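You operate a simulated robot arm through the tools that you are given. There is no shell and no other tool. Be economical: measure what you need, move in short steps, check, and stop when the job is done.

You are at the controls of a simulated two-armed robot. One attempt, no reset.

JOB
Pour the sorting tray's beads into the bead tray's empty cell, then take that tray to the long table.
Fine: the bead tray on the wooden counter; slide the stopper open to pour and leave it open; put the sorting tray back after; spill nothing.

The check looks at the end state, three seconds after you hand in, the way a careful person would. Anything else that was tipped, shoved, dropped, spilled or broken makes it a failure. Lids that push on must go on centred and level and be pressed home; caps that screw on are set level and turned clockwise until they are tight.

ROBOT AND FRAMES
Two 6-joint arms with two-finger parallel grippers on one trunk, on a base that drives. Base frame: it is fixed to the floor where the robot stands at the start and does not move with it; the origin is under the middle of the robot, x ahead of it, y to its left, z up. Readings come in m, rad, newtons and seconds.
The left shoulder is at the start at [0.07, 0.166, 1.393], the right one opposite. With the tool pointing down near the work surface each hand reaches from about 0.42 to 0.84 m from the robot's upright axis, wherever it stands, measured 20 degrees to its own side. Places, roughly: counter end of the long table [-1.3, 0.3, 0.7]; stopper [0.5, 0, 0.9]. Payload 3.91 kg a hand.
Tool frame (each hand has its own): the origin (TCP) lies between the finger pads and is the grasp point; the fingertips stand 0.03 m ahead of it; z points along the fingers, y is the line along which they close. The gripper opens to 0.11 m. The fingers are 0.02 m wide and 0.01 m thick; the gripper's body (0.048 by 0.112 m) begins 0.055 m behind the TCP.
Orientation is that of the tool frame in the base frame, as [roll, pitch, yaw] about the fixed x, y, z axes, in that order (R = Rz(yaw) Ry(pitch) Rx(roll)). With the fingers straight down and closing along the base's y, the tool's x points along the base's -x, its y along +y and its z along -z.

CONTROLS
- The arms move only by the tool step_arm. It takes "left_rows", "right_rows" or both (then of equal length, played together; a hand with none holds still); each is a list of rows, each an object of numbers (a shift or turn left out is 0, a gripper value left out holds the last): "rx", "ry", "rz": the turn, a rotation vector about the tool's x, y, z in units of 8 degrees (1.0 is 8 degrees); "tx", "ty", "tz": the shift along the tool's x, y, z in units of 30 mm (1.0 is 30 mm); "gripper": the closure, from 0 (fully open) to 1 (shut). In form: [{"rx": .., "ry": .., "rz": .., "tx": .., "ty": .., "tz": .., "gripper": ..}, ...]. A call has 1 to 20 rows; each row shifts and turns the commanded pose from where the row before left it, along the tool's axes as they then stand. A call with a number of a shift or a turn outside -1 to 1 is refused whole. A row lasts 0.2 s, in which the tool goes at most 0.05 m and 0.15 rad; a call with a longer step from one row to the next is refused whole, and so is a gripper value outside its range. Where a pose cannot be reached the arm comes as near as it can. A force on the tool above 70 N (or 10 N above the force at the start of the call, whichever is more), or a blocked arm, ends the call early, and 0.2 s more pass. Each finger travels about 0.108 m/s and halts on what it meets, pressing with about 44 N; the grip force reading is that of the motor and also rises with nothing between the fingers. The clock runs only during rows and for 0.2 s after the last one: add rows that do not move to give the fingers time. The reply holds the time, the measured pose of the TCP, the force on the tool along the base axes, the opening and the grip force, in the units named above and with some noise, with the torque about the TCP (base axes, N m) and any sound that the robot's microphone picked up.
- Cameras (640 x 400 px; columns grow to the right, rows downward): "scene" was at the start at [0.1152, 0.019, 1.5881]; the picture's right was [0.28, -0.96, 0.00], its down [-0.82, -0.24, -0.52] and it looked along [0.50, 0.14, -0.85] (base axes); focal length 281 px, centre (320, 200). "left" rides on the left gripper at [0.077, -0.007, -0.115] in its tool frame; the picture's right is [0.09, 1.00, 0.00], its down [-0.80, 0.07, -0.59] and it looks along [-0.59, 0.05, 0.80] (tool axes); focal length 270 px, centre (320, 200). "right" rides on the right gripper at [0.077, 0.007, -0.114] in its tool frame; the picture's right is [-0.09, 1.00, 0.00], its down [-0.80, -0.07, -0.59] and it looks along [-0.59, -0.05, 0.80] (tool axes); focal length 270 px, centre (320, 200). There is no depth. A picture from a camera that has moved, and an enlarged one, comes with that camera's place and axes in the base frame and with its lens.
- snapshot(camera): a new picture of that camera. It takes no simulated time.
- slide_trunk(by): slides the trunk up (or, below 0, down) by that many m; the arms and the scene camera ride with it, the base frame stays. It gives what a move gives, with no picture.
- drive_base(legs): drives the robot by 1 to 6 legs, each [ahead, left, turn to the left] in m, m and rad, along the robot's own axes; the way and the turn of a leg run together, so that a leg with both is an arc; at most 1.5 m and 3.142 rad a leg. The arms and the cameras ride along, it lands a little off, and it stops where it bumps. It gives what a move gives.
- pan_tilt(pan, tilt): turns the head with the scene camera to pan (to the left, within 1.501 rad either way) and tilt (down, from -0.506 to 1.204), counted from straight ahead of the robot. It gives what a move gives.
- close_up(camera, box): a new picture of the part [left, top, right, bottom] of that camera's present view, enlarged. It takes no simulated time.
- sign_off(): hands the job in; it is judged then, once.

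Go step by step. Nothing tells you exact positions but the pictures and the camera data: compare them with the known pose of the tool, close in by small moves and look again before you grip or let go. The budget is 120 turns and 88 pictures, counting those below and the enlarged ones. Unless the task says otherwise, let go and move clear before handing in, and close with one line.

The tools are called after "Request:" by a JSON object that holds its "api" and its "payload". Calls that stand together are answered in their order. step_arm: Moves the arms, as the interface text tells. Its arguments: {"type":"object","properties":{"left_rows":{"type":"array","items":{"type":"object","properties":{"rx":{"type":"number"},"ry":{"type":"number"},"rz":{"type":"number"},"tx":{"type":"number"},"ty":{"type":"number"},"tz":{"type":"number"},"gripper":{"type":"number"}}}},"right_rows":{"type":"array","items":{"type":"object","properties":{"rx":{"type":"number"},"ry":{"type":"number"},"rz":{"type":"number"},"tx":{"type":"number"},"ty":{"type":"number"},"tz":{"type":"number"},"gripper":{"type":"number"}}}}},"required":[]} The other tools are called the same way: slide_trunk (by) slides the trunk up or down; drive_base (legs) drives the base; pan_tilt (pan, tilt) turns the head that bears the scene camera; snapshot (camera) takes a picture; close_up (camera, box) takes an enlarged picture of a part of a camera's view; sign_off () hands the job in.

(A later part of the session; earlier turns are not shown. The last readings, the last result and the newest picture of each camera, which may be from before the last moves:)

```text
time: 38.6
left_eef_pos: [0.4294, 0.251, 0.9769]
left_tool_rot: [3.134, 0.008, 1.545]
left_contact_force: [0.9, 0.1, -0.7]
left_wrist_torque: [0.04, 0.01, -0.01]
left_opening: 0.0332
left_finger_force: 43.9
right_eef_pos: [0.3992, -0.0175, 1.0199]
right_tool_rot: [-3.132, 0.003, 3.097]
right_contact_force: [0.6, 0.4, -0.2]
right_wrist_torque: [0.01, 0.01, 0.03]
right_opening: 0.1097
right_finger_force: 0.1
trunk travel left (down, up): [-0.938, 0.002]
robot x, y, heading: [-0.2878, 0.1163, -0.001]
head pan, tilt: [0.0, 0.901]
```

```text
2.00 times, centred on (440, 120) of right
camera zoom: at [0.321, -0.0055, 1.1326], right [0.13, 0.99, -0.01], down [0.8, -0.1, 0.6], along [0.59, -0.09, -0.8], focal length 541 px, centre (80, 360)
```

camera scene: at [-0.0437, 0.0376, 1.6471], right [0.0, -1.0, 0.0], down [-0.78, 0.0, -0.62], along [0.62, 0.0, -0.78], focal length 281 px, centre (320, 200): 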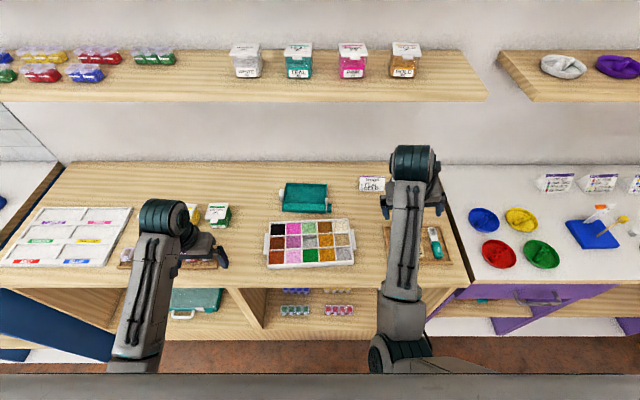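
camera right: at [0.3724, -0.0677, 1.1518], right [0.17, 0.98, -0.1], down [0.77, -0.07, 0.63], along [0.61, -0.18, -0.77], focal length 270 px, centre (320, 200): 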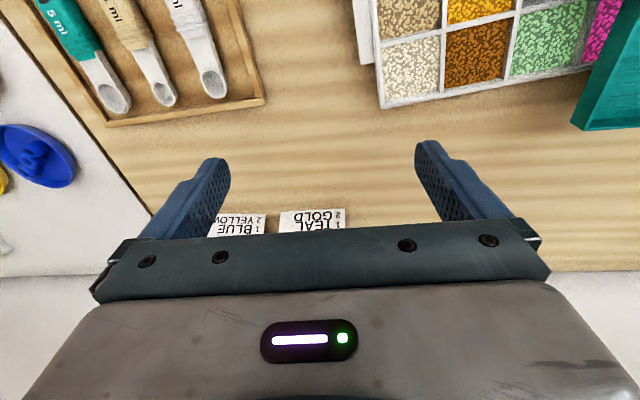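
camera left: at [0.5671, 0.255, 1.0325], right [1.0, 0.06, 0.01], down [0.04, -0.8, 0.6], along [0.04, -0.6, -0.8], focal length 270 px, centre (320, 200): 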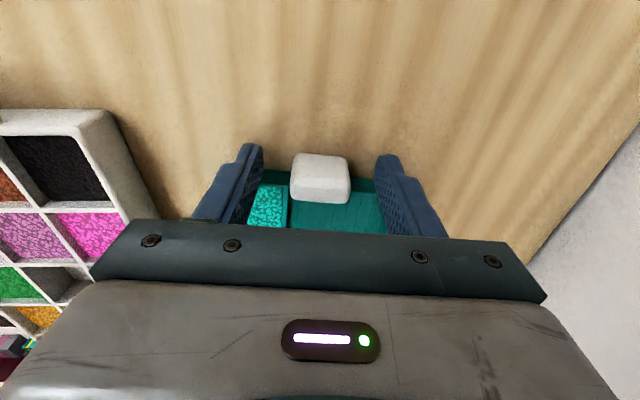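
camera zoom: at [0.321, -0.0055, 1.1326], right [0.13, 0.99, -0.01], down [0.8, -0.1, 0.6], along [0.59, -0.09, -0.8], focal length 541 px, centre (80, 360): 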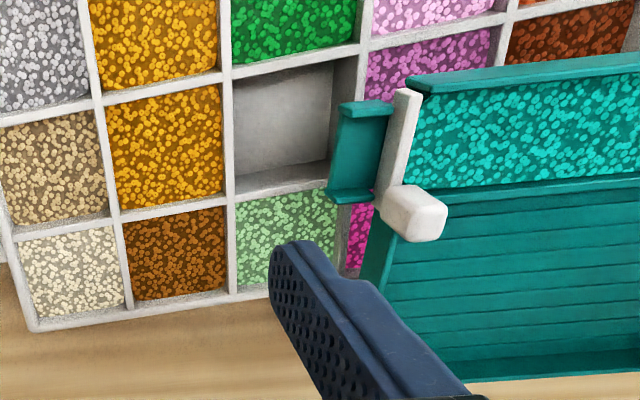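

Excellent view: the spout mouth (x≈0.384, y≈0.07) is right over the cell, and the knob is at about (0.398, 0.088, 0.968). I'll bring the right hand, closed, behind the knob to push it in +x.

Request:
{"api": "step_arm", "payload": {"right_rows": [{"gripper": 1, "tx": 0.33, "ty": 0.4, "tz": -0.2}, {"tx": 0.33, "ty": 0.6, "tz": -0.1}, {"tx": 0.33, "ty": 0.6}, {"tx": 0.33, "ty": 0.6}, {"tx": 0.3, "ty": 0.6}, {"ty": 0.6}, {}, {}]}}

Request:
{"api": "snapshot", "payload": {"camera": "right"}}

Request:
{"api": "snapshot", "payload": {"camera": "scene"}}

```text
time: 40.6
left_eef_pos: [0.4292, 0.2508, 0.9778]
left_tool_rot: [3.132, 0.007, 1.544]
left_contact_force: [-0.1, -0.4, -0.5]
left_wrist_torque: [0.07, 0.02, -0.05]
left_opening: 0.0329
left_finger_force: 43.9
right_eef_pos: [0.3687, 0.0308, 1.0224]
right_tool_rot: [-3.065, 0.022, 3.054]
right_contact_force: [-0.2, 0.0, -0.1]
right_wrist_torque: [0.01, -0.01, -0.01]
right_opening: 0.0
right_finger_force: 37.7
trunk travel left (down, up): [-0.938, 0.002]
robot x, y, heading: [-0.2882, 0.1188, -0.002]
head pan, tilt: [0.0, 0.901]
stopped in row 8 (right hand): the arm was blocked; the commanded pose is now the measured one
```

```text
56 pictures are left
camera right: at [0.2896, 0.0544, 1.1338], right [0.18, 0.98, -0.07], down [0.78, -0.09, 0.62], along [0.6, -0.17, -0.78], focal length 270 px, centre (320, 200)
```

right: 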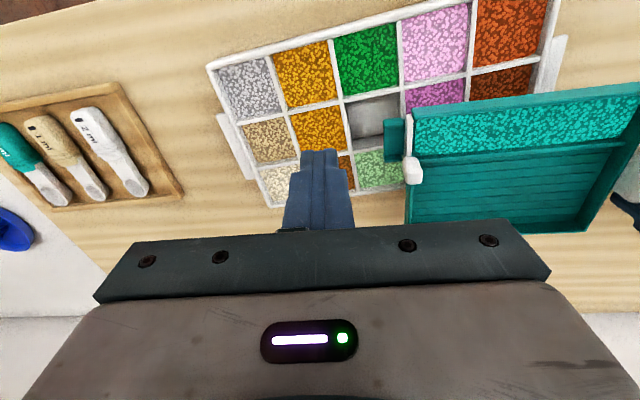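

```text
55 pictures are left
camera scene: at [-0.1619, 0.1157, 1.647], right [0.0, -1.0, 0.0], down [-0.78, 0.0, -0.62], along [0.62, 0.0, -0.78], focal length 281 px, centre (320, 200)
```

scene: 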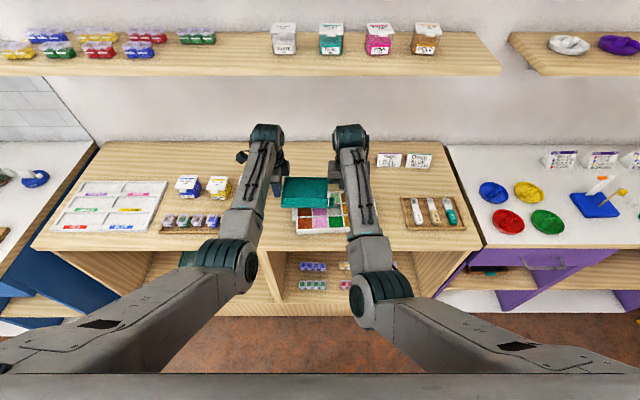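

Right hand again at its inner limit (~0.65 m). I'll back up 6 cm more and re-aim the tray.

Request:
{"api": "step_arm", "payload": {"left_rows": [{"tz": -0.3}, {"tz": -0.3}, {}], "right_rows": [{"tx": -0.6, "ty": -0.5, "rx": -0.2, "rz": -0.2}, {"tx": -0.6, "ty": -0.5, "rx": -0.2, "rz": -0.2}, {"rx": -0.15, "rz": -0.2, "ry": 0.15}]}}

Request:
{"api": "drive_base", "payload": {"legs": [[-0.07, 0.0, 0]]}}

```text
time: 41.4
left_eef_pos: [0.4295, 0.2505, 0.997]
left_tool_rot: [3.134, 0.007, 1.545]
left_contact_force: [-0.6, 0.2, -1.7]
left_wrist_torque: [0.12, 0.0, -0.02]
left_opening: 0.0331
left_finger_force: 44.0
right_eef_pos: [0.3994, 0.0022, 1.0233]
right_tool_rot: [3.138, -0.006, -3.141]
right_contact_force: [0.0, 0.0, -0.5]
right_wrist_torque: [0.0, 0.01, 0.03]
right_opening: 0.0
right_finger_force: 38.0
trunk travel left (down, up): [-0.938, 0.002]
robot x, y, heading: [-0.2867, 0.1182, 0.003]
head pan, tilt: [0.0, 0.901]
```

```text
time: 42.5
left_eef_pos: [0.3672, 0.2497, 0.9897]
left_tool_rot: [3.14, 0.007, 1.543]
left_contact_force: [0.8, 0.1, -1.5]
left_wrist_torque: [0.09, 0.02, -0.01]
left_opening: 0.0331
left_finger_force: 44.2
right_eef_pos: [0.3372, 0.0011, 1.0184]
right_tool_rot: [3.138, -0.012, 3.138]
right_contact_force: [1.3, -0.2, -1.1]
right_wrist_torque: [-0.01, 0.03, 0.02]
right_opening: 0.0
right_finger_force: 37.5
trunk travel left (down, up): [-0.938, 0.002]
robot x, y, heading: [-0.3574, 0.1139, 0.002]
head pan, tilt: [0.0, 0.901]
```

Request:
{"api": "step_arm", "payload": {"left_rows": [{"ty": 0.4}, {"ty": 0.4}, {"ty": 0.4}, {"ty": 0.4}, {"ty": 0.47, "tx": 0.03}, {"tz": 0.2}, {"tz": 0.2}, {}], "right_rows": [{}, {}, {"tx": -0.3}, {"tx": -0.3}, {"ty": 0.6}, {"ty": 0.6}, {"ty": 0.6}, {}]}}

Request:
{"api": "snapshot", "payload": {"camera": "right"}}

Request:
{"api": "close_up", "payload": {"camera": "scene", "box": [240, 150, 400, 250]}}

```text
time: 44.3
left_eef_pos: [0.4238, 0.2489, 0.9822]
left_tool_rot: [3.134, 0.007, 1.541]
left_contact_force: [-0.2, -0.4, -1.0]
left_wrist_torque: [0.08, 0.0, 0.01]
left_opening: 0.0331
left_finger_force: 43.7
right_eef_pos: [0.3476, 0.0537, 1.0235]
right_tool_rot: [3.138, -0.002, 3.137]
right_contact_force: [0.1, 0.5, 0.4]
right_wrist_torque: [-0.01, 0.02, -0.01]
right_opening: 0.0001
right_finger_force: 37.3
trunk travel left (down, up): [-0.938, 0.002]
robot x, y, heading: [-0.3613, 0.1165, -0.005]
head pan, tilt: [0.0, 0.901]
```

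```text
54 pictures are left
camera right: at [0.2714, 0.0608, 1.1384], right [0.09, 1.0, 0.0], down [0.8, -0.08, 0.59], along [0.59, -0.05, -0.81], focal length 270 px, centre (320, 200)
```

right: 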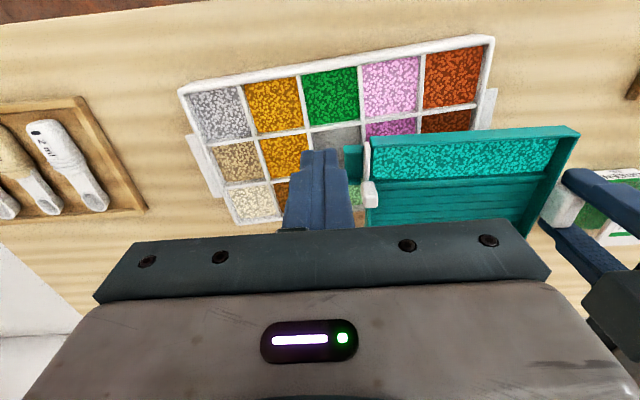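

```text
4.00 times, centred on (320, 200) of scene
camera zoom: at [-0.2303, 0.1152, 1.6469], right [0.0, -1.0, 0.0], down [-0.78, 0.0, -0.62], along [0.62, 0.0, -0.78], focal length 1124 px, centre (320, 200)
```

zoom: 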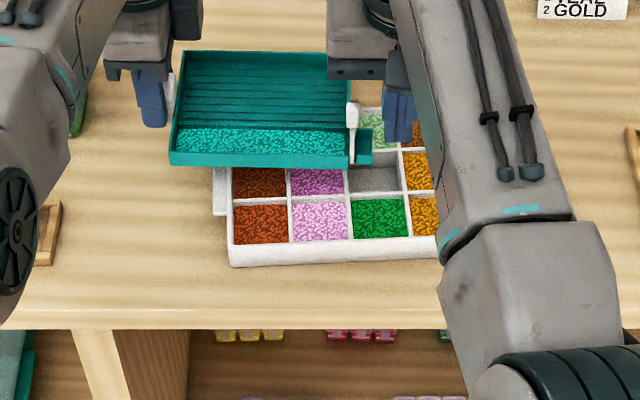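

Request:
{"api": "step_arm", "payload": {"left_rows": [{"ty": 0.18, "tx": 0.05}, {}, {}, {}, {}], "right_rows": [{"tx": -0.1, "ty": 0.5}, {"tx": -0.1, "ty": 0.5}, {"ty": 0.25, "tz": 0.35}, {"tz": 0.35}, {}]}}

Request:
{"api": "close_up", "payload": {"camera": "right", "box": [220, 90, 460, 240]}}

Request:
{"api": "close_up", "payload": {"camera": "scene", "box": [280, 155, 360, 205]}}

```text
time: 45.5
left_eef_pos: [0.4273, 0.2507, 0.9831]
left_tool_rot: [3.134, 0.006, 1.543]
left_contact_force: [0.3, 0.1, -1.2]
left_wrist_torque: [0.08, 0.0, 0.0]
left_opening: 0.0331
left_finger_force: 44.0
right_eef_pos: [0.3538, 0.0925, 1.0039]
right_tool_rot: [3.138, -0.005, 3.138]
right_contact_force: [1.1, 0.2, 0.0]
right_wrist_torque: [0.0, 0.02, 0.01]
right_opening: 0.0
right_finger_force: 37.8
trunk travel left (down, up): [-0.938, 0.002]
robot x, y, heading: [-0.355, 0.1133, 0.002]
head pan, tilt: [0.0, 0.901]
```

```text
2.67 times, centred on (340, 165) of right
camera zoom: at [0.2765, 0.0985, 1.1184], right [0.09, 1.0, 0.0], down [0.8, -0.08, 0.59], along [0.59, -0.05, -0.81], focal length 721 px, centre (267, 293)
```

zoom: 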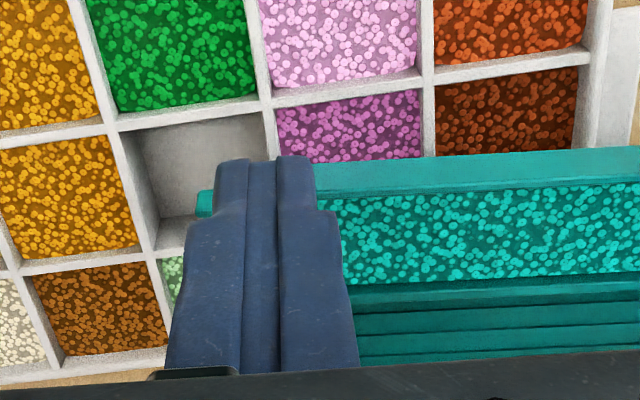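

```text
8.00 times, centred on (320, 180) of scene
camera zoom: at [-0.2312, 0.1157, 1.647], right [0.0, -1.0, 0.0], down [-0.78, 0.0, -0.62], along [0.62, 0.0, -0.78], focal length 2247 px, centre (320, 360)
```

zoom: 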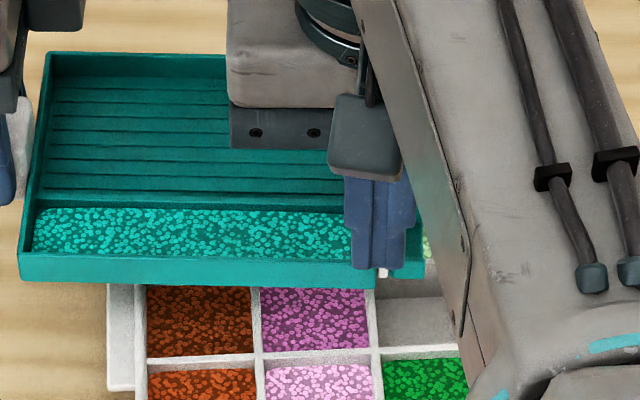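

Fingers are behind the knob. Lowering 5 mm and pushing +x in small steps while watching the forces.

Request:
{"api": "step_arm", "payload": {"right_rows": [{"tz": 0.2}, {"tx": -0.25}, {"tx": -0.25}, {"tx": -0.25}, {"tx": -0.25}, {"tx": -0.25}, {"tx": -0.2}, {}]}}

Request:
{"api": "close_up", "payload": {"camera": "scene", "box": [260, 140, 380, 215]}}

Request:
{"api": "close_up", "payload": {"camera": "right", "box": [220, 90, 460, 240]}}

```text
time: 47.3
left_eef_pos: [0.4269, 0.2509, 0.9831]
left_tool_rot: [3.133, 0.008, 1.542]
left_contact_force: [0.1, 0.0, -2.3]
left_wrist_torque: [0.1, -0.02, -0.03]
left_opening: 0.0333
left_finger_force: 44.2
right_eef_pos: [0.3987, 0.092, 0.9955]
right_tool_rot: [3.139, -0.003, 3.137]
right_contact_force: [-0.3, -1.5, 0.5]
right_wrist_torque: [0.02, 0.01, -0.02]
right_opening: 0.0001
right_finger_force: 37.5
trunk travel left (down, up): [-0.938, 0.002]
robot x, y, heading: [-0.357, 0.1198, -0.001]
head pan, tilt: [0.0, 0.901]
```

```text
5.33 times, centred on (320, 178) of scene
camera zoom: at [-0.2316, 0.1156, 1.6471], right [0.0, -1.0, 0.0], down [-0.78, 0.0, -0.62], along [0.62, 0.0, -0.78], focal length 1498 px, centre (320, 320)
```

zoom: 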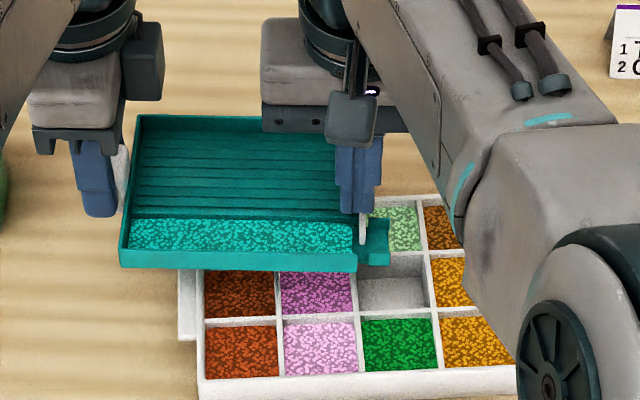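

```text
2.67 times, centred on (340, 165) of right
camera zoom: at [0.3204, 0.0984, 1.1104], right [0.09, 1.0, 0.0], down [0.8, -0.08, 0.59], along [0.59, -0.05, -0.81], focal length 721 px, centre (267, 293)
```

zoom: 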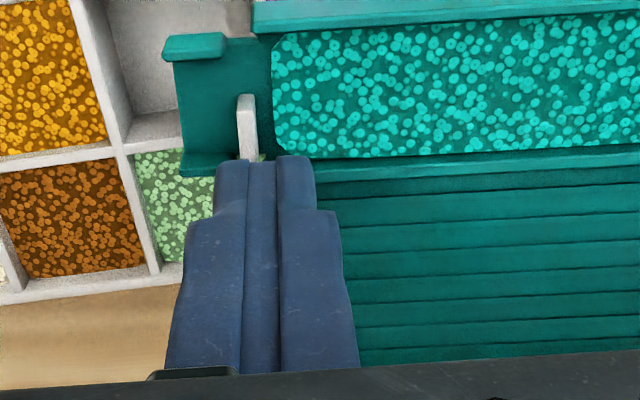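

The gate is sliding nicely; half open and no beads falling. Pushing another ~16 mm.

Request:
{"api": "step_arm", "payload": {"right_rows": [{"tx": -0.2}, {"tx": -0.2}, {"tx": -0.15}, {}]}}

Request:
{"api": "close_up", "payload": {"camera": "right", "box": [220, 40, 460, 190]}}

```text
time: 48.3
left_eef_pos: [0.4277, 0.2501, 0.9827]
left_tool_rot: [3.134, 0.007, 1.544]
left_contact_force: [0.0, 0.5, -1.5]
left_wrist_torque: [0.11, 0.0, 0.01]
left_opening: 0.0331
left_finger_force: 44.2
right_eef_pos: [0.4094, 0.0882, 0.9973]
right_tool_rot: [3.138, -0.004, 3.139]
right_contact_force: [0.0, -0.5, 0.6]
right_wrist_torque: [-0.05, 0.02, 0.02]
right_opening: 0.0
right_finger_force: 38.0
right hand out of reach, approached as far as the arm can: row 2, 3
trunk travel left (down, up): [-0.938, 0.002]
robot x, y, heading: [-0.3606, 0.1143, -0.002]
head pan, tilt: [0.0, 0.901]
```

```text
2.67 times, centred on (340, 115) of right
camera zoom: at [0.3314, 0.0944, 1.1131], right [0.09, 1.0, 0.0], down [0.8, -0.08, 0.59], along [0.59, -0.05, -0.81], focal length 721 px, centre (267, 427)
```

zoom: 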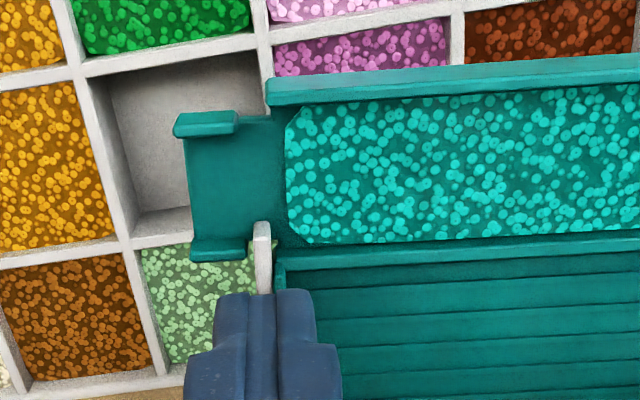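

Almost fully open. One more small nudge.

Request:
{"api": "step_arm", "payload": {"right_rows": [{"tx": -0.1}, {"tx": -0.1}, {"tx": -0.1}, {}]}}

Request:
{"api": "close_up", "payload": {"camera": "right", "box": [220, 40, 460, 190]}}

```text
time: 49.3
left_eef_pos: [0.4281, 0.2503, 0.9825]
left_tool_rot: [3.133, 0.008, 1.544]
left_contact_force: [1.0, 0.0, -1.1]
left_wrist_torque: [0.08, 0.03, 0.0]
left_opening: 0.0331
left_finger_force: 44.4
right_eef_pos: [0.4091, 0.0885, 0.9989]
right_tool_rot: [3.139, -0.003, 3.139]
right_contact_force: [0.0, -0.3, -0.3]
right_wrist_torque: [0.01, -0.01, -0.01]
right_opening: 0.0
right_finger_force: 38.0
right hand out of reach, approached as far as the arm can: row 2
trunk travel left (down, up): [-0.938, 0.002]
robot x, y, heading: [-0.3559, 0.1149, -0.008]
head pan, tilt: [0.0, 0.901]
```

```text
2.67 times, centred on (340, 115) of right
camera zoom: at [0.3313, 0.0944, 1.113], right [0.09, 1.0, 0.0], down [0.8, -0.08, 0.59], along [0.59, -0.05, -0.81], focal length 721 px, centre (267, 427)
```

zoom: 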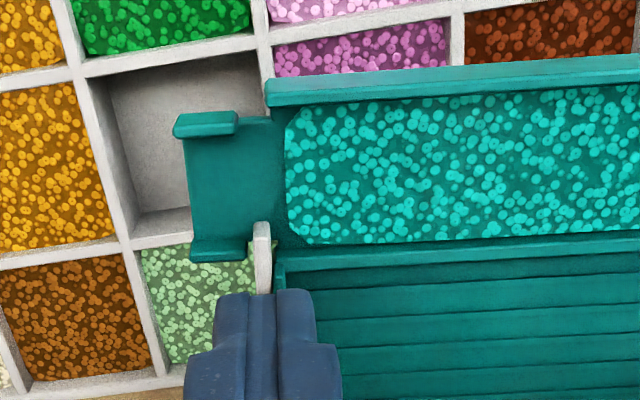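

The right hand is at its limit, so instead I'll pull the tray 7 mm towards me against the fingers to finish opening.

Request:
{"api": "step_arm", "payload": {"left_rows": [{"ty": -0.1}, {"ty": -0.1}, {"ty": -0.06}, {}]}}

Request:
{"api": "close_up", "payload": {"camera": "right", "box": [220, 40, 460, 190]}}

```text
time: 50.3
left_eef_pos: [0.4199, 0.2506, 0.9835]
left_tool_rot: [3.133, 0.009, 1.544]
left_contact_force: [2.8, 0.0, 0.1]
left_wrist_torque: [-0.16, -0.01, 0.66]
left_opening: 0.033
left_finger_force: 43.9
right_eef_pos: [0.4087, 0.0881, 0.999]
right_tool_rot: [3.137, -0.005, 3.138]
right_contact_force: [-3.7, 1.1, -1.6]
right_wrist_torque: [-0.03, 0.08, 0.0]
right_opening: 0.0
right_finger_force: 37.7
trunk travel left (down, up): [-0.938, 0.002]
robot x, y, heading: [-0.3582, 0.1126, 0.001]
head pan, tilt: [0.0, 0.901]
```

```text
2.67 times, centred on (340, 115) of right
camera zoom: at [0.3312, 0.0945, 1.1127], right [0.09, 1.0, 0.0], down [0.8, -0.07, 0.59], along [0.59, -0.05, -0.81], focal length 721 px, centre (267, 427)
```

zoom: 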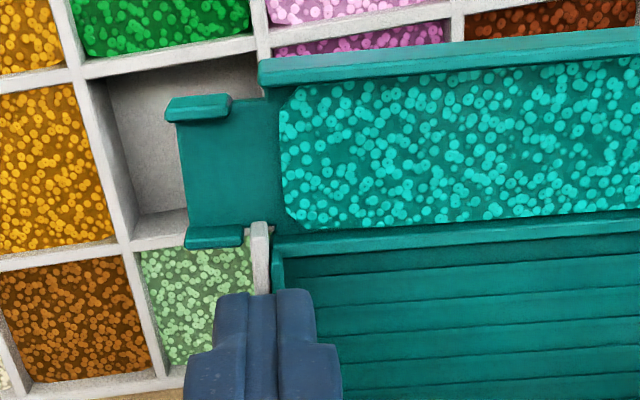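

Gate fully open and at its stop. Relieving the contact and pulling the right hand clear.

Request:
{"api": "step_arm", "payload": {"left_rows": [{"ty": 0.12}, {"ty": 0.14}, {}, {}, {}, {}, {}, {}], "right_rows": [{"tx": 0.2}, {"tx": 0.2, "tz": -0.3}, {"tz": -0.5}, {"tz": -0.3, "ty": -0.6}, {"ty": -0.8}, {"ty": -0.8}, {"ty": -0.8}, {"ty": -0.8}]}}

Request:
{"api": "close_up", "payload": {"camera": "scene", "box": [260, 140, 420, 240]}}

Request:
{"api": "snapshot", "payload": {"camera": "right"}}

```text
time: 52.1
left_eef_pos: [0.4297, 0.2509, 0.9851]
left_tool_rot: [3.133, 0.007, 1.542]
left_contact_force: [-0.3, -0.1, -1.6]
left_wrist_torque: [0.08, -0.02, -0.01]
left_opening: 0.0329
left_finger_force: 44.1
right_eef_pos: [0.4014, -0.024, 1.0315]
right_tool_rot: [3.139, -0.004, 3.138]
right_contact_force: [0.8, 0.2, 0.9]
right_wrist_torque: [0.01, 0.0, 0.02]
right_opening: 0.0
right_finger_force: 37.2
trunk travel left (down, up): [-0.938, 0.002]
robot x, y, heading: [-0.3546, 0.1149, -0.001]
head pan, tilt: [0.0, 0.901]
```

```text
4.00 times, centred on (340, 190) of scene
camera zoom: at [-0.2312, 0.1139, 1.647], right [0.0, -1.0, 0.0], down [-0.78, 0.0, -0.62], along [0.62, 0.0, -0.78], focal length 1124 px, centre (240, 240)
```

zoom: 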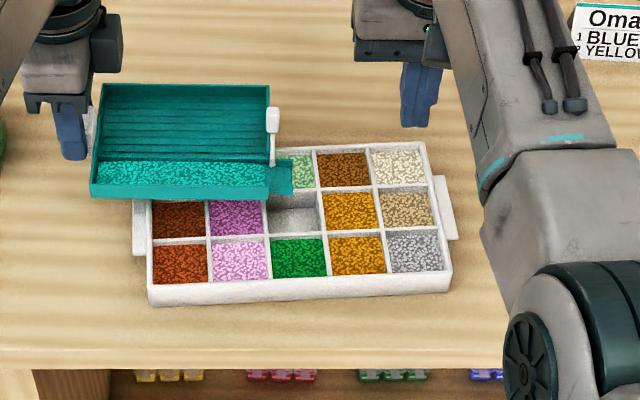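

```text
44 pictures are left
camera right: at [0.3231, -0.0183, 1.1457], right [0.09, 1.0, 0.0], down [0.8, -0.08, 0.59], along [0.59, -0.05, -0.81], focal length 270 px, centre (320, 200)
```

right: 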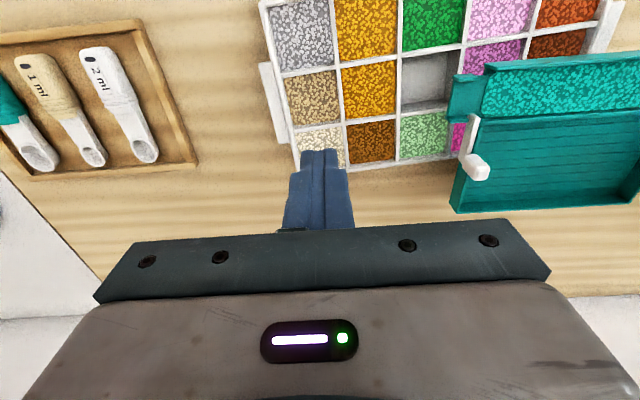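

The spout mouth is at about (0.384, 0.068), right over the cell. I'll lower a bit and tilt about the spout tip, first to 16°.

Request:
{"api": "step_arm", "payload": {"left_rows": [{"tz": 0.25, "tx": 0.1}, {"tz": 0.25, "tx": 0.1}, {"ry": 0.5, "tx": -0.08, "tz": -0.42}, {"ry": 0.5, "tx": -0.08, "tz": -0.42}, {"ry": 0.5, "tx": -0.08, "tz": -0.42}, {"ry": 0.5, "tx": -0.08, "tz": -0.42}, {}]}}

Request:
{"api": "close_up", "payload": {"camera": "scene", "box": [260, 140, 420, 240]}}

Request:
{"api": "close_up", "payload": {"camera": "right", "box": [320, 0, 640, 200]}}

```text
time: 53.7
left_eef_pos: [0.4293, 0.2409, 1.0176]
left_tool_rot: [3.134, -0.273, 1.543]
left_contact_force: [-0.3, 0.3, -0.6]
left_wrist_torque: [0.09, 0.0, -0.01]
left_opening: 0.0331
left_finger_force: 44.1
right_eef_pos: [0.4004, -0.0234, 1.0327]
right_tool_rot: [3.138, -0.002, 3.137]
right_contact_force: [-0.3, 0.0, -0.7]
right_wrist_torque: [0.0, 0.0, 0.01]
right_opening: 0.0
right_finger_force: 37.7
trunk travel left (down, up): [-0.938, 0.002]
robot x, y, heading: [-0.3581, 0.115, -0.004]
head pan, tilt: [0.0, 0.901]
```

```text
4.00 times, centred on (340, 190) of scene
camera zoom: at [-0.2315, 0.1157, 1.6471], right [0.0, -1.0, 0.0], down [-0.78, 0.0, -0.62], along [0.62, 0.0, -0.78], focal length 1124 px, centre (240, 240)
```

zoom: 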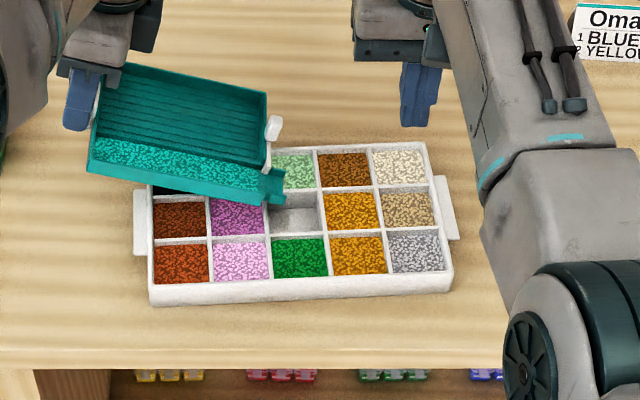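

```text
2.00 times, centred on (480, 100) of right
camera zoom: at [0.323, -0.0169, 1.1461], right [0.09, 1.0, 0.0], down [0.8, -0.07, 0.59], along [0.59, -0.05, -0.81], focal length 541 px, centre (0, 400)
```

zoom: 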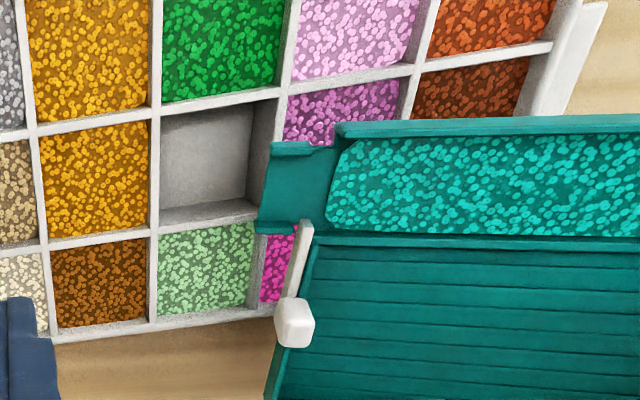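

No flow yet at 16°. Nudging -4 mm x, -6 mm y, and tilting on to 28°.

Request:
{"api": "step_arm", "payload": {"left_rows": [{"ty": -0.13, "tx": -0.2}, {"ry": 0.5, "tx": -0.08, "tz": -0.42}, {"ry": 0.5, "tx": -0.08, "tz": -0.42}, {"ry": 0.5, "tx": -0.08, "tz": -0.42}, {}]}}

Request:
{"api": "close_up", "payload": {"camera": "right", "box": [320, 0, 640, 200]}}

```text
time: 54.9
left_eef_pos: [0.4198, 0.2204, 1.0508]
left_tool_rot: [3.133, -0.484, 1.547]
left_contact_force: [-0.6, -0.3, -1.7]
left_wrist_torque: [0.05, 0.0, 0.02]
left_opening: 0.0329
left_finger_force: 44.6
left hand out of reach, approached as far as the arm can: row 1, 3, 4
right_eef_pos: [0.4001, -0.0237, 1.0323]
right_tool_rot: [3.138, -0.003, 3.139]
right_contact_force: [-0.7, 0.0, -0.2]
right_wrist_torque: [0.0, 0.03, -0.02]
right_opening: 0.0002
right_finger_force: 38.2
trunk travel left (down, up): [-0.938, 0.002]
robot x, y, heading: [-0.3548, 0.1168, -0.004]
head pan, tilt: [0.0, 0.901]
```

```text
2.00 times, centred on (480, 100) of right
camera zoom: at [0.323, -0.0171, 1.146], right [0.09, 1.0, 0.0], down [0.8, -0.08, 0.59], along [0.59, -0.05, -0.81], focal length 541 px, centre (0, 400)
```

zoom: 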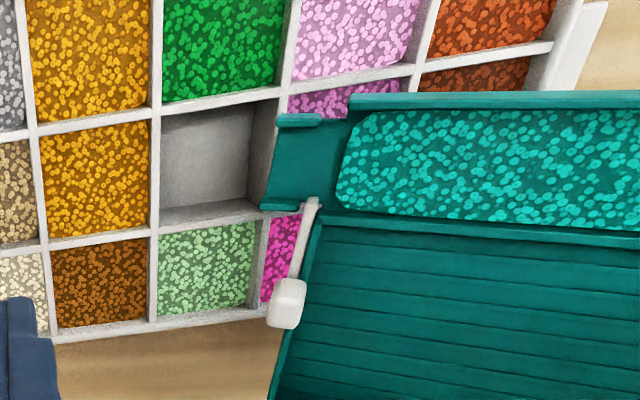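

The left arm is near its limit when leaning inward. I'll un-tilt (slightly spout-up), raise, and shift the base right and slightly forward to give the left arm room.

Request:
{"api": "step_arm", "payload": {"left_rows": [{"ry": -0.5, "tx": 0.08, "tz": 0.42}, {"ry": -0.5, "tx": 0.08, "tz": 0.42}, {"ry": -0.5, "tx": 0.08, "tz": 0.42}, {"ry": -0.5, "tx": 0.08, "tz": 0.42}, {"ry": -0.5, "tx": 0.08, "tz": 0.42}, {"ry": -0.5, "tx": 0.08, "tz": 0.3}, {"ry": -0.5, "tx": 0.08, "tz": 0.0}, {"ry": -0.5, "tz": -0.4}, {"tz": -0.4}, {"tz": -0.3}, {}]}}

Request:
{"api": "drive_base", "payload": {"legs": [[0.02, -0.06, 0]]}}

Request:
{"api": "close_up", "payload": {"camera": "scene", "box": [240, 120, 480, 270]}}

```text
time: 57.3
left_eef_pos: [0.4212, 0.2607, 1.019]
left_tool_rot: [3.133, 0.077, 1.541]
left_contact_force: [0.5, -0.5, -1.2]
left_wrist_torque: [0.1, -0.03, -0.01]
left_opening: 0.0331
left_finger_force: 44.5
right_eef_pos: [0.4002, -0.0243, 1.0319]
right_tool_rot: [3.137, -0.003, 3.137]
right_contact_force: [0.2, -0.2, -0.4]
right_wrist_torque: [0.01, 0.02, 0.01]
right_opening: 0.0002
right_finger_force: 37.8
trunk travel left (down, up): [-0.938, 0.002]
robot x, y, heading: [-0.3557, 0.1156, -0.0]
head pan, tilt: [0.0, 0.901]
```

```text
time: 58.2
left_eef_pos: [0.4382, 0.2109, 1.0208]
left_tool_rot: [3.132, 0.084, 1.544]
left_contact_force: [0.4, 0.7, -1.4]
left_wrist_torque: [0.04, -0.04, -0.04]
left_opening: 0.0332
left_finger_force: 44.2
right_eef_pos: [0.4181, -0.0716, 1.0355]
right_tool_rot: [-3.137, 0.0, 3.142]
right_contact_force: [-0.1, 0.8, 0.7]
right_wrist_torque: [-0.03, -0.01, 0.04]
right_opening: 0.0001
right_finger_force: 37.9
trunk travel left (down, up): [-0.938, 0.002]
robot x, y, heading: [-0.3375, 0.0574, -0.003]
head pan, tilt: [0.0, 0.901]
```

```text
2.67 times, centred on (360, 195) of scene
camera zoom: at [-0.2161, 0.0694, 1.6474], right [0.0, -1.0, 0.01], down [-0.78, -0.01, -0.62], along [0.62, -0.01, -0.78], focal length 749 px, centre (213, 213)
```

zoom: 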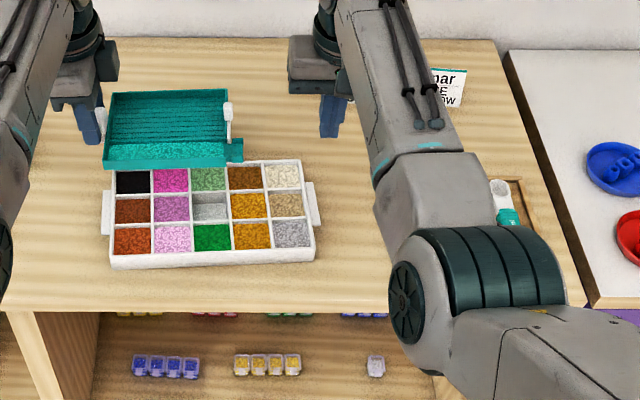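

Request:
{"api": "drive_base", "payload": {"legs": [[0.02, -0.06, 0]]}}

```text
time: 59.2
left_eef_pos: [0.4593, 0.1525, 1.0198]
left_tool_rot: [3.133, 0.081, 1.547]
left_contact_force: [-1.1, 0.4, -1.5]
left_wrist_torque: [0.05, -0.03, 0.01]
left_opening: 0.0331
left_finger_force: 44.1
right_eef_pos: [0.4386, -0.1312, 1.034]
right_tool_rot: [-3.139, -0.002, -3.139]
right_contact_force: [-1.3, 1.0, -0.2]
right_wrist_torque: [-0.05, 0.01, 0.0]
right_opening: 0.0
right_finger_force: 36.7
trunk travel left (down, up): [-0.938, 0.002]
robot x, y, heading: [-0.3176, -0.0012, 0.006]
head pan, tilt: [0.0, 0.901]
```

Request:
{"api": "step_arm", "payload": {"left_rows": [{"tx": 0.48, "ty": -0.17}, {"tx": 0.48, "ty": -0.17}, {"tx": 0.48, "ty": -0.17}, {"tx": 0.48, "ty": -0.17}, {"tx": 0.48, "ty": -0.17}, {"tx": 0.48, "ty": -0.17}, {"tx": 0.46, "ty": -0.16}, {"ry": 0.55, "tx": -0.08, "tz": -0.46}, {"tz": 0.4}, {"tz": 0.4}, {"ry": 0.5, "tx": -0.08, "tz": -0.42}, {"ry": 0.5, "tx": -0.08, "tz": -0.42}, {"ry": 0.5, "tx": -0.08, "tz": -0.42}, {"ry": 0.5, "tx": -0.08, "tz": -0.42}, {}]}}

Request:
{"api": "snapshot", "payload": {"camera": "right"}}

Request:
{"api": "close_up", "payload": {"camera": "scene", "box": [200, 130, 360, 230]}}

```text
time: 62.4
left_eef_pos: [0.4261, 0.2327, 1.0513]
left_tool_rot: [3.134, -0.282, 1.55]
left_contact_force: [-0.2, 1.0, -1.3]
left_wrist_torque: [0.05, 0.0, -0.02]
left_opening: 0.0333
left_finger_force: 44.0
right_eef_pos: [0.4407, -0.1339, 1.0326]
right_tool_rot: [3.136, -0.003, -3.141]
right_contact_force: [0.0, -0.4, -0.4]
right_wrist_torque: [0.01, -0.04, 0.0]
right_opening: 0.0001
right_finger_force: 37.9
trunk travel left (down, up): [-0.938, 0.002]
robot x, y, heading: [-0.3144, -0.0023, 0.003]
head pan, tilt: [0.0, 0.901]
```

```text
39 pictures are left
camera right: at [0.3629, -0.1294, 1.1464], right [0.09, 1.0, 0.0], down [0.8, -0.07, 0.59], along [0.59, -0.05, -0.81], focal length 270 px, centre (320, 200)
```

right: 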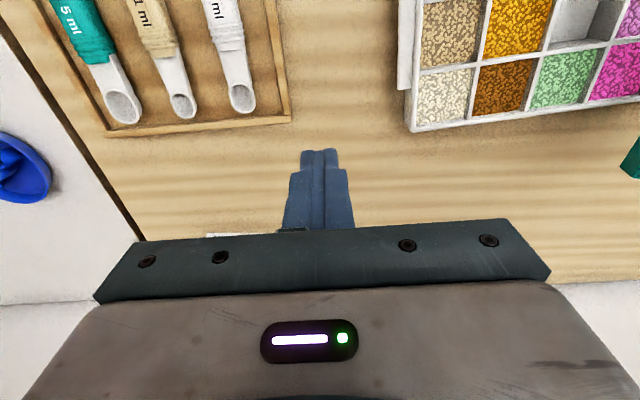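

```text
4.00 times, centred on (280, 180) of scene
camera zoom: at [-0.1918, 0.0002, 1.6471], right [0.0, -1.0, 0.0], down [-0.78, 0.0, -0.62], along [0.62, 0.0, -0.78], focal length 1124 px, centre (480, 280)
```

zoom: 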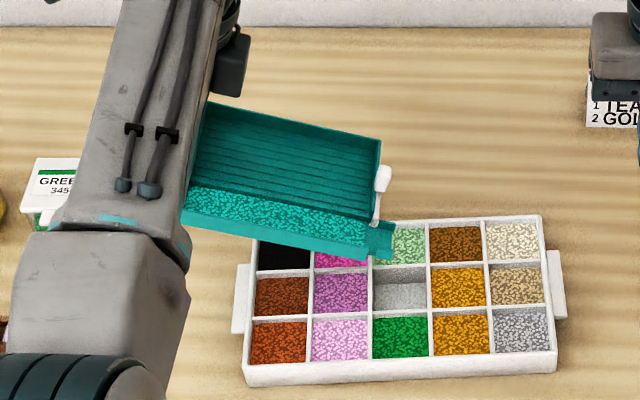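

Tip is about (0.387, 0.069, 0.967). Lowering 3.5 cm and moving the right hand in as the observer.

Request:
{"api": "step_arm", "payload": {"left_rows": [{"tx": -0.05, "tz": 0.4, "ty": -0.05}, {"tx": -0.05, "tz": 0.4, "ty": -0.03}, {"tx": -0.06, "tz": 0.37}, {}, {}, {}], "right_rows": [{"ty": 0.6, "tx": 0.2}, {"ty": 0.6, "tx": 0.2}, {"ty": 0.6, "tx": 0.2}, {"ty": 0.6}, {"ty": 0.6}, {"ty": 0.5}]}}

Request:
{"api": "close_up", "payload": {"camera": "right", "box": [320, 0, 640, 200]}}

Request:
{"api": "close_up", "payload": {"camera": "scene", "box": [200, 130, 360, 230]}}

```text
time: 63.8
left_eef_pos: [0.4253, 0.2366, 1.015]
left_tool_rot: [3.133, -0.281, 1.548]
left_contact_force: [0.0, -0.3, -0.8]
left_wrist_torque: [0.08, -0.02, -0.02]
left_opening: 0.0331
left_finger_force: 43.6
right_eef_pos: [0.4214, -0.0294, 1.0344]
right_tool_rot: [3.135, -0.003, -3.139]
right_contact_force: [0.7, -0.3, -0.4]
right_wrist_torque: [0.02, -0.03, 0.0]
right_opening: 0.0
right_finger_force: 36.8
trunk travel left (down, up): [-0.938, 0.002]
robot x, y, heading: [-0.312, 0.0005, 0.002]
head pan, tilt: [0.0, 0.901]
```

```text
2.00 times, centred on (480, 100) of right
camera zoom: at [0.3449, -0.0233, 1.1486], right [0.09, 1.0, 0.0], down [0.8, -0.07, 0.59], along [0.59, -0.05, -0.81], focal length 541 px, centre (0, 400)
```

zoom: 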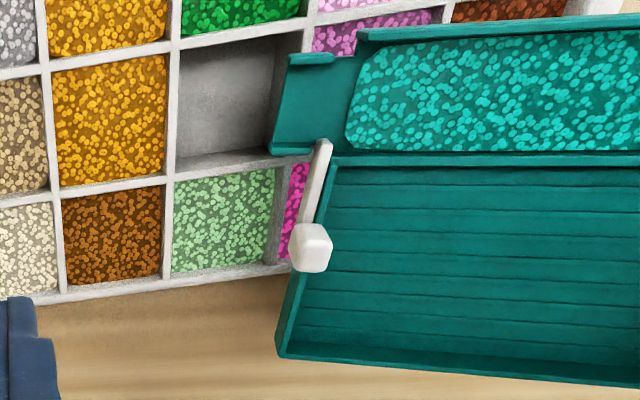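

```text
4.00 times, centred on (280, 180) of scene
camera zoom: at [-0.1917, 0.0008, 1.6471], right [0.0, -1.0, 0.0], down [-0.78, 0.0, -0.62], along [0.62, 0.0, -0.78], focal length 1124 px, centre (480, 280)
```

zoom: 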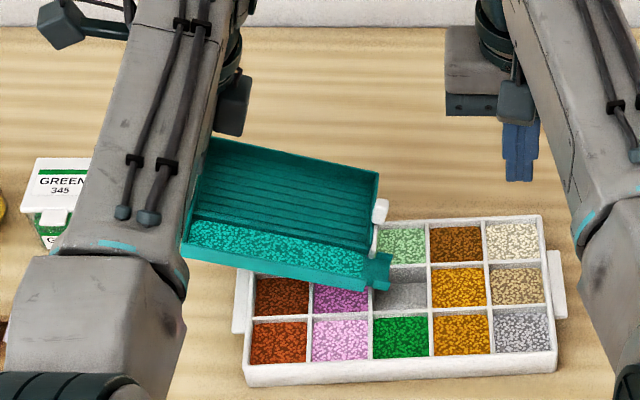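

Tip at about (0.383, 0.072), well placed. Tilting on to 28°.

Request:
{"api": "step_arm", "payload": {"left_rows": [{"ry": 0.5, "tx": -0.08, "tz": -0.42}, {"ry": 0.5, "tx": -0.08, "tz": -0.42}, {"ry": 0.5, "tx": -0.08, "tz": -0.42}, {}]}}

Request:
{"api": "close_up", "payload": {"camera": "right", "box": [320, 0, 640, 200]}}

```text
time: 64.8
left_eef_pos: [0.425, 0.2178, 1.0452]
left_tool_rot: [3.135, -0.492, 1.552]
left_contact_force: [0.0, 0.4, -0.8]
left_wrist_torque: [0.08, -0.03, -0.04]
left_opening: 0.033
left_finger_force: 43.9
right_eef_pos: [0.4227, -0.0298, 1.0339]
right_tool_rot: [3.136, -0.005, -3.139]
right_contact_force: [0.1, 0.0, -0.2]
right_wrist_torque: [-0.01, -0.01, -0.02]
right_opening: 0.0001
right_finger_force: 37.8
trunk travel left (down, up): [-0.938, 0.002]
robot x, y, heading: [-0.3166, -0.0001, -0.001]
head pan, tilt: [0.0, 0.901]
```

```text
2.00 times, centred on (480, 100) of right
camera zoom: at [0.3451, -0.0239, 1.1486], right [0.09, 1.0, 0.0], down [0.8, -0.07, 0.59], along [0.59, -0.05, -0.81], focal length 541 px, centre (0, 400)
```

zoom: 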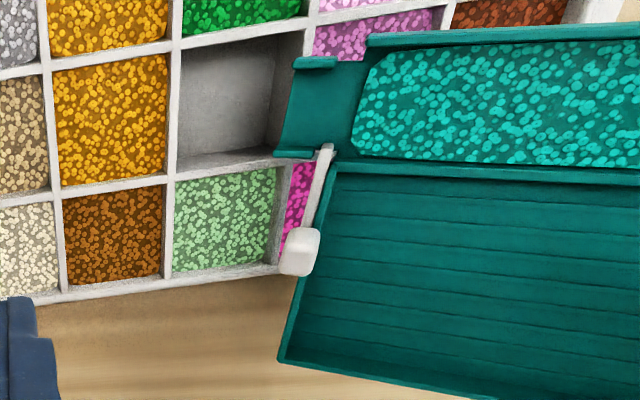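

Still no flow and no reach complaint. On to 40°.

Request:
{"api": "step_arm", "payload": {"left_rows": [{"ry": 0.5, "tx": -0.12, "tz": -0.42, "ty": -0.08}, {"ry": 0.5, "tx": -0.1, "tz": -0.42}, {"ry": 0.5, "tx": -0.08, "tz": -0.42}, {}]}}

Request:
{"api": "close_up", "payload": {"camera": "right", "box": [320, 0, 640, 200]}}

```text
time: 65.8
left_eef_pos: [0.4231, 0.1939, 1.0751]
left_tool_rot: [3.13, -0.701, 1.552]
left_contact_force: [0.3, 0.1, -1.2]
left_wrist_torque: [0.04, -0.02, -0.02]
left_opening: 0.0329
left_finger_force: 43.9
right_eef_pos: [0.4225, -0.0304, 1.035]
right_tool_rot: [3.136, -0.003, -3.14]
right_contact_force: [0.3, -0.2, 0.2]
right_wrist_torque: [0.01, 0.01, 0.02]
right_opening: 0.0
right_finger_force: 38.0
trunk travel left (down, up): [-0.938, 0.002]
robot x, y, heading: [-0.3206, -0.0062, -0.001]
head pan, tilt: [0.0, 0.901]
```

```text
2.00 times, centred on (480, 100) of right
camera zoom: at [0.345, -0.0239, 1.1486], right [0.09, 1.0, 0.0], down [0.8, -0.07, 0.59], along [0.59, -0.05, -0.81], focal length 541 px, centre (0, 400)
```

zoom: 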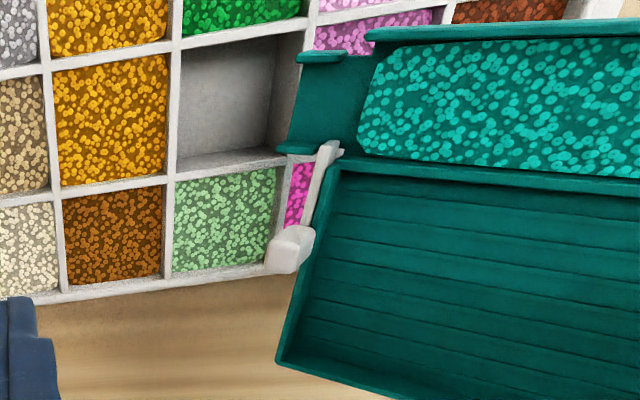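

Still holding at 40°. Going to 48°.

Request:
{"api": "step_arm", "payload": {"left_rows": [{"ry": 0.5, "tx": -0.12, "tz": -0.44}, {"ry": 0.5, "tx": -0.1, "tz": -0.44}, {}]}}

Request:
{"api": "close_up", "payload": {"camera": "right", "box": [320, 0, 640, 200]}}

```text
time: 66.6
left_eef_pos: [0.4232, 0.1785, 1.0903]
left_tool_rot: [3.123, -0.847, 1.571]
left_contact_force: [0.2, 0.9, -0.9]
left_wrist_torque: [0.04, -0.02, 0.0]
left_opening: 0.0331
left_finger_force: 44.5
right_eef_pos: [0.4232, -0.0405, 1.0312]
right_tool_rot: [-3.137, -0.008, 3.131]
right_contact_force: [0.2, 0.1, 0.4]
right_wrist_torque: [-0.01, -0.04, 0.02]
right_opening: 0.0
right_finger_force: 37.0
trunk travel left (down, up): [-0.938, 0.002]
robot x, y, heading: [-0.3164, -0.0022, 0.003]
head pan, tilt: [0.0, 0.901]
```

```text
2.00 times, centred on (480, 100) of right
camera zoom: at [0.347, -0.033, 1.1452], right [0.1, 1.0, -0.01], down [0.8, -0.08, 0.59], along [0.59, -0.06, -0.81], focal length 541 px, centre (0, 400)
```

zoom: 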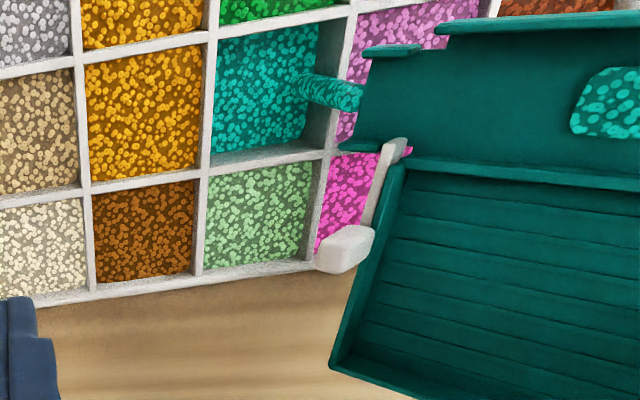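

Beads are flowing into the cell. The tip drifted towards the +y wall and the right arm was nudged slightly, so I'll back the right hand off and shift the tip 8 mm in -y while it drains.

Request:
{"api": "step_arm", "payload": {"left_rows": [{"tx": -0.09, "tz": -0.1}, {"tx": -0.09, "tz": -0.1}, {}, {}], "right_rows": [{"ty": -0.4}, {"ty": -0.4}, {"ty": -0.3}, {}]}}

Request:
{"api": "snapshot", "payload": {"camera": "right"}}

Request:
{"api": "close_up", "payload": {"camera": "scene", "box": [200, 130, 360, 230]}}

```text
time: 67.6
left_eef_pos: [0.4207, 0.1579, 1.0897]
left_tool_rot: [3.135, -0.836, 1.551]
left_contact_force: [0.0, 0.4, -1.1]
left_wrist_torque: [0.03, 0.03, 0.02]
left_opening: 0.0332
left_finger_force: 44.1
right_eef_pos: [0.4236, -0.0603, 1.0345]
right_tool_rot: [3.134, -0.003, -3.138]
right_contact_force: [0.3, 0.0, 0.6]
right_wrist_torque: [0.02, 0.02, -0.04]
right_opening: 0.0
right_finger_force: 37.6
trunk travel left (down, up): [-0.938, 0.002]
robot x, y, heading: [-0.316, -0.001, 0.001]
head pan, tilt: [0.0, 0.901]
```

```text
32 pictures are left
camera right: at [0.3451, -0.0551, 1.1483], right [0.08, 1.0, 0.01], down [0.8, -0.07, 0.59], along [0.59, -0.05, -0.81], focal length 270 px, centre (320, 200)
```

right: 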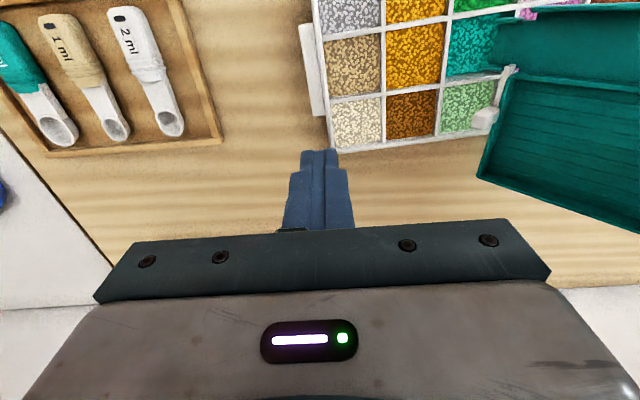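

```text
4.00 times, centred on (280, 180) of scene
camera zoom: at [-0.1917, 0.0003, 1.6471], right [0.0, -1.0, 0.0], down [-0.78, 0.0, -0.62], along [0.62, 0.0, -0.78], focal length 1124 px, centre (480, 280)
```

zoom: 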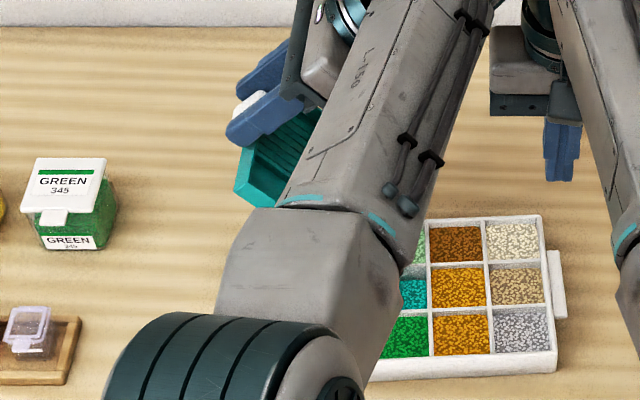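

The sorting tray is empty and the cell is teal. I'll level the tray, raising slightly, and look for stray beads.

Request:
{"api": "step_arm", "payload": {"left_rows": [{"ry": -0.5, "tx": 0.16, "tz": 0.3}, {"ry": -0.5, "tx": 0.16, "tz": 0.3}, {"ry": -0.5, "tx": 0.1, "tz": 0.38}, {"ry": -0.5, "tx": 0.08, "tz": 0.38}, {"ry": -0.5, "tx": 0.08, "tz": 0.38}, {"ry": -0.5, "tx": 0.08, "tz": 0.38}, {"ry": -0.5, "tx": 0.08, "tz": 0.36}, {"ry": -0.5, "tx": 0.08, "tz": 0.36}, {"ry": -0.5, "tx": 0.08, "tz": 0.36}, {"ry": -0.5, "tx": 0.08, "tz": 0.36}, {"ry": -0.5, "tx": 0.08, "tz": 0.2}, {"ry": -0.5, "tx": 0.08, "tz": 0.1}, {"tz": -0.4}, {}]}}

Request:
{"api": "close_up", "payload": {"camera": "scene", "box": [200, 130, 360, 230]}}

```text
time: 70.6
left_eef_pos: [0.4239, 0.244, 1.0171]
left_tool_rot: [3.134, 0.0, 1.546]
left_contact_force: [0.2, 1.0, -1.2]
left_wrist_torque: [0.09, 0.02, 0.03]
left_opening: 0.033
left_finger_force: 44.3
right_eef_pos: [0.4232, -0.0631, 1.0319]
right_tool_rot: [3.136, -0.004, -3.14]
right_contact_force: [-0.3, 0.9, -0.8]
right_wrist_torque: [0.01, 0.0, 0.0]
right_opening: 0.0001
right_finger_force: 37.6
trunk travel left (down, up): [-0.938, 0.002]
robot x, y, heading: [-0.3189, -0.0003, 0.005]
head pan, tilt: [0.0, 0.901]
```

```text
4.00 times, centred on (280, 180) of scene
camera zoom: at [-0.1917, -0.0002, 1.6471], right [0.0, -1.0, 0.0], down [-0.78, 0.0, -0.62], along [0.62, 0.0, -0.78], focal length 1124 px, centre (480, 280)
```

zoom: 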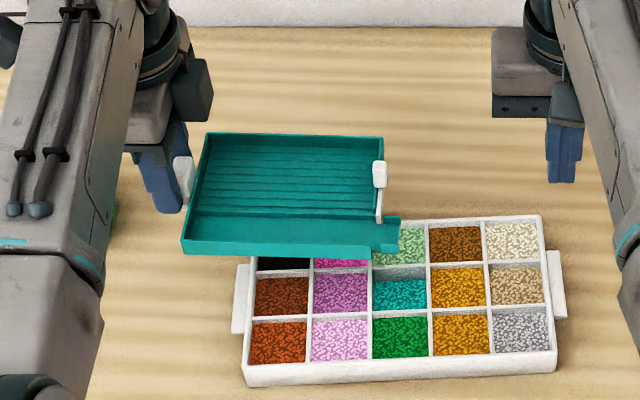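

Clean pour, nothing stray. Now driving forward so the tray's original spot is within reach.

Request:
{"api": "drive_base", "payload": {"legs": [[0.13, 0.0, 0]]}}

```text
time: 71.9
left_eef_pos: [0.5479, 0.243, 1.0191]
left_tool_rot: [3.131, -0.002, 1.545]
left_contact_force: [-0.9, 0.5, -0.6]
left_wrist_torque: [0.11, 0.01, -0.01]
left_opening: 0.033
left_finger_force: 44.0
right_eef_pos: [0.5449, -0.0644, 1.0334]
right_tool_rot: [3.137, -0.003, -3.141]
right_contact_force: [-0.4, -1.0, 0.6]
right_wrist_torque: [0.0, -0.02, 0.01]
right_opening: 0.0
right_finger_force: 37.4
trunk travel left (down, up): [-0.938, 0.002]
robot x, y, heading: [-0.1894, 0.0013, 0.001]
head pan, tilt: [0.0, 0.901]
```

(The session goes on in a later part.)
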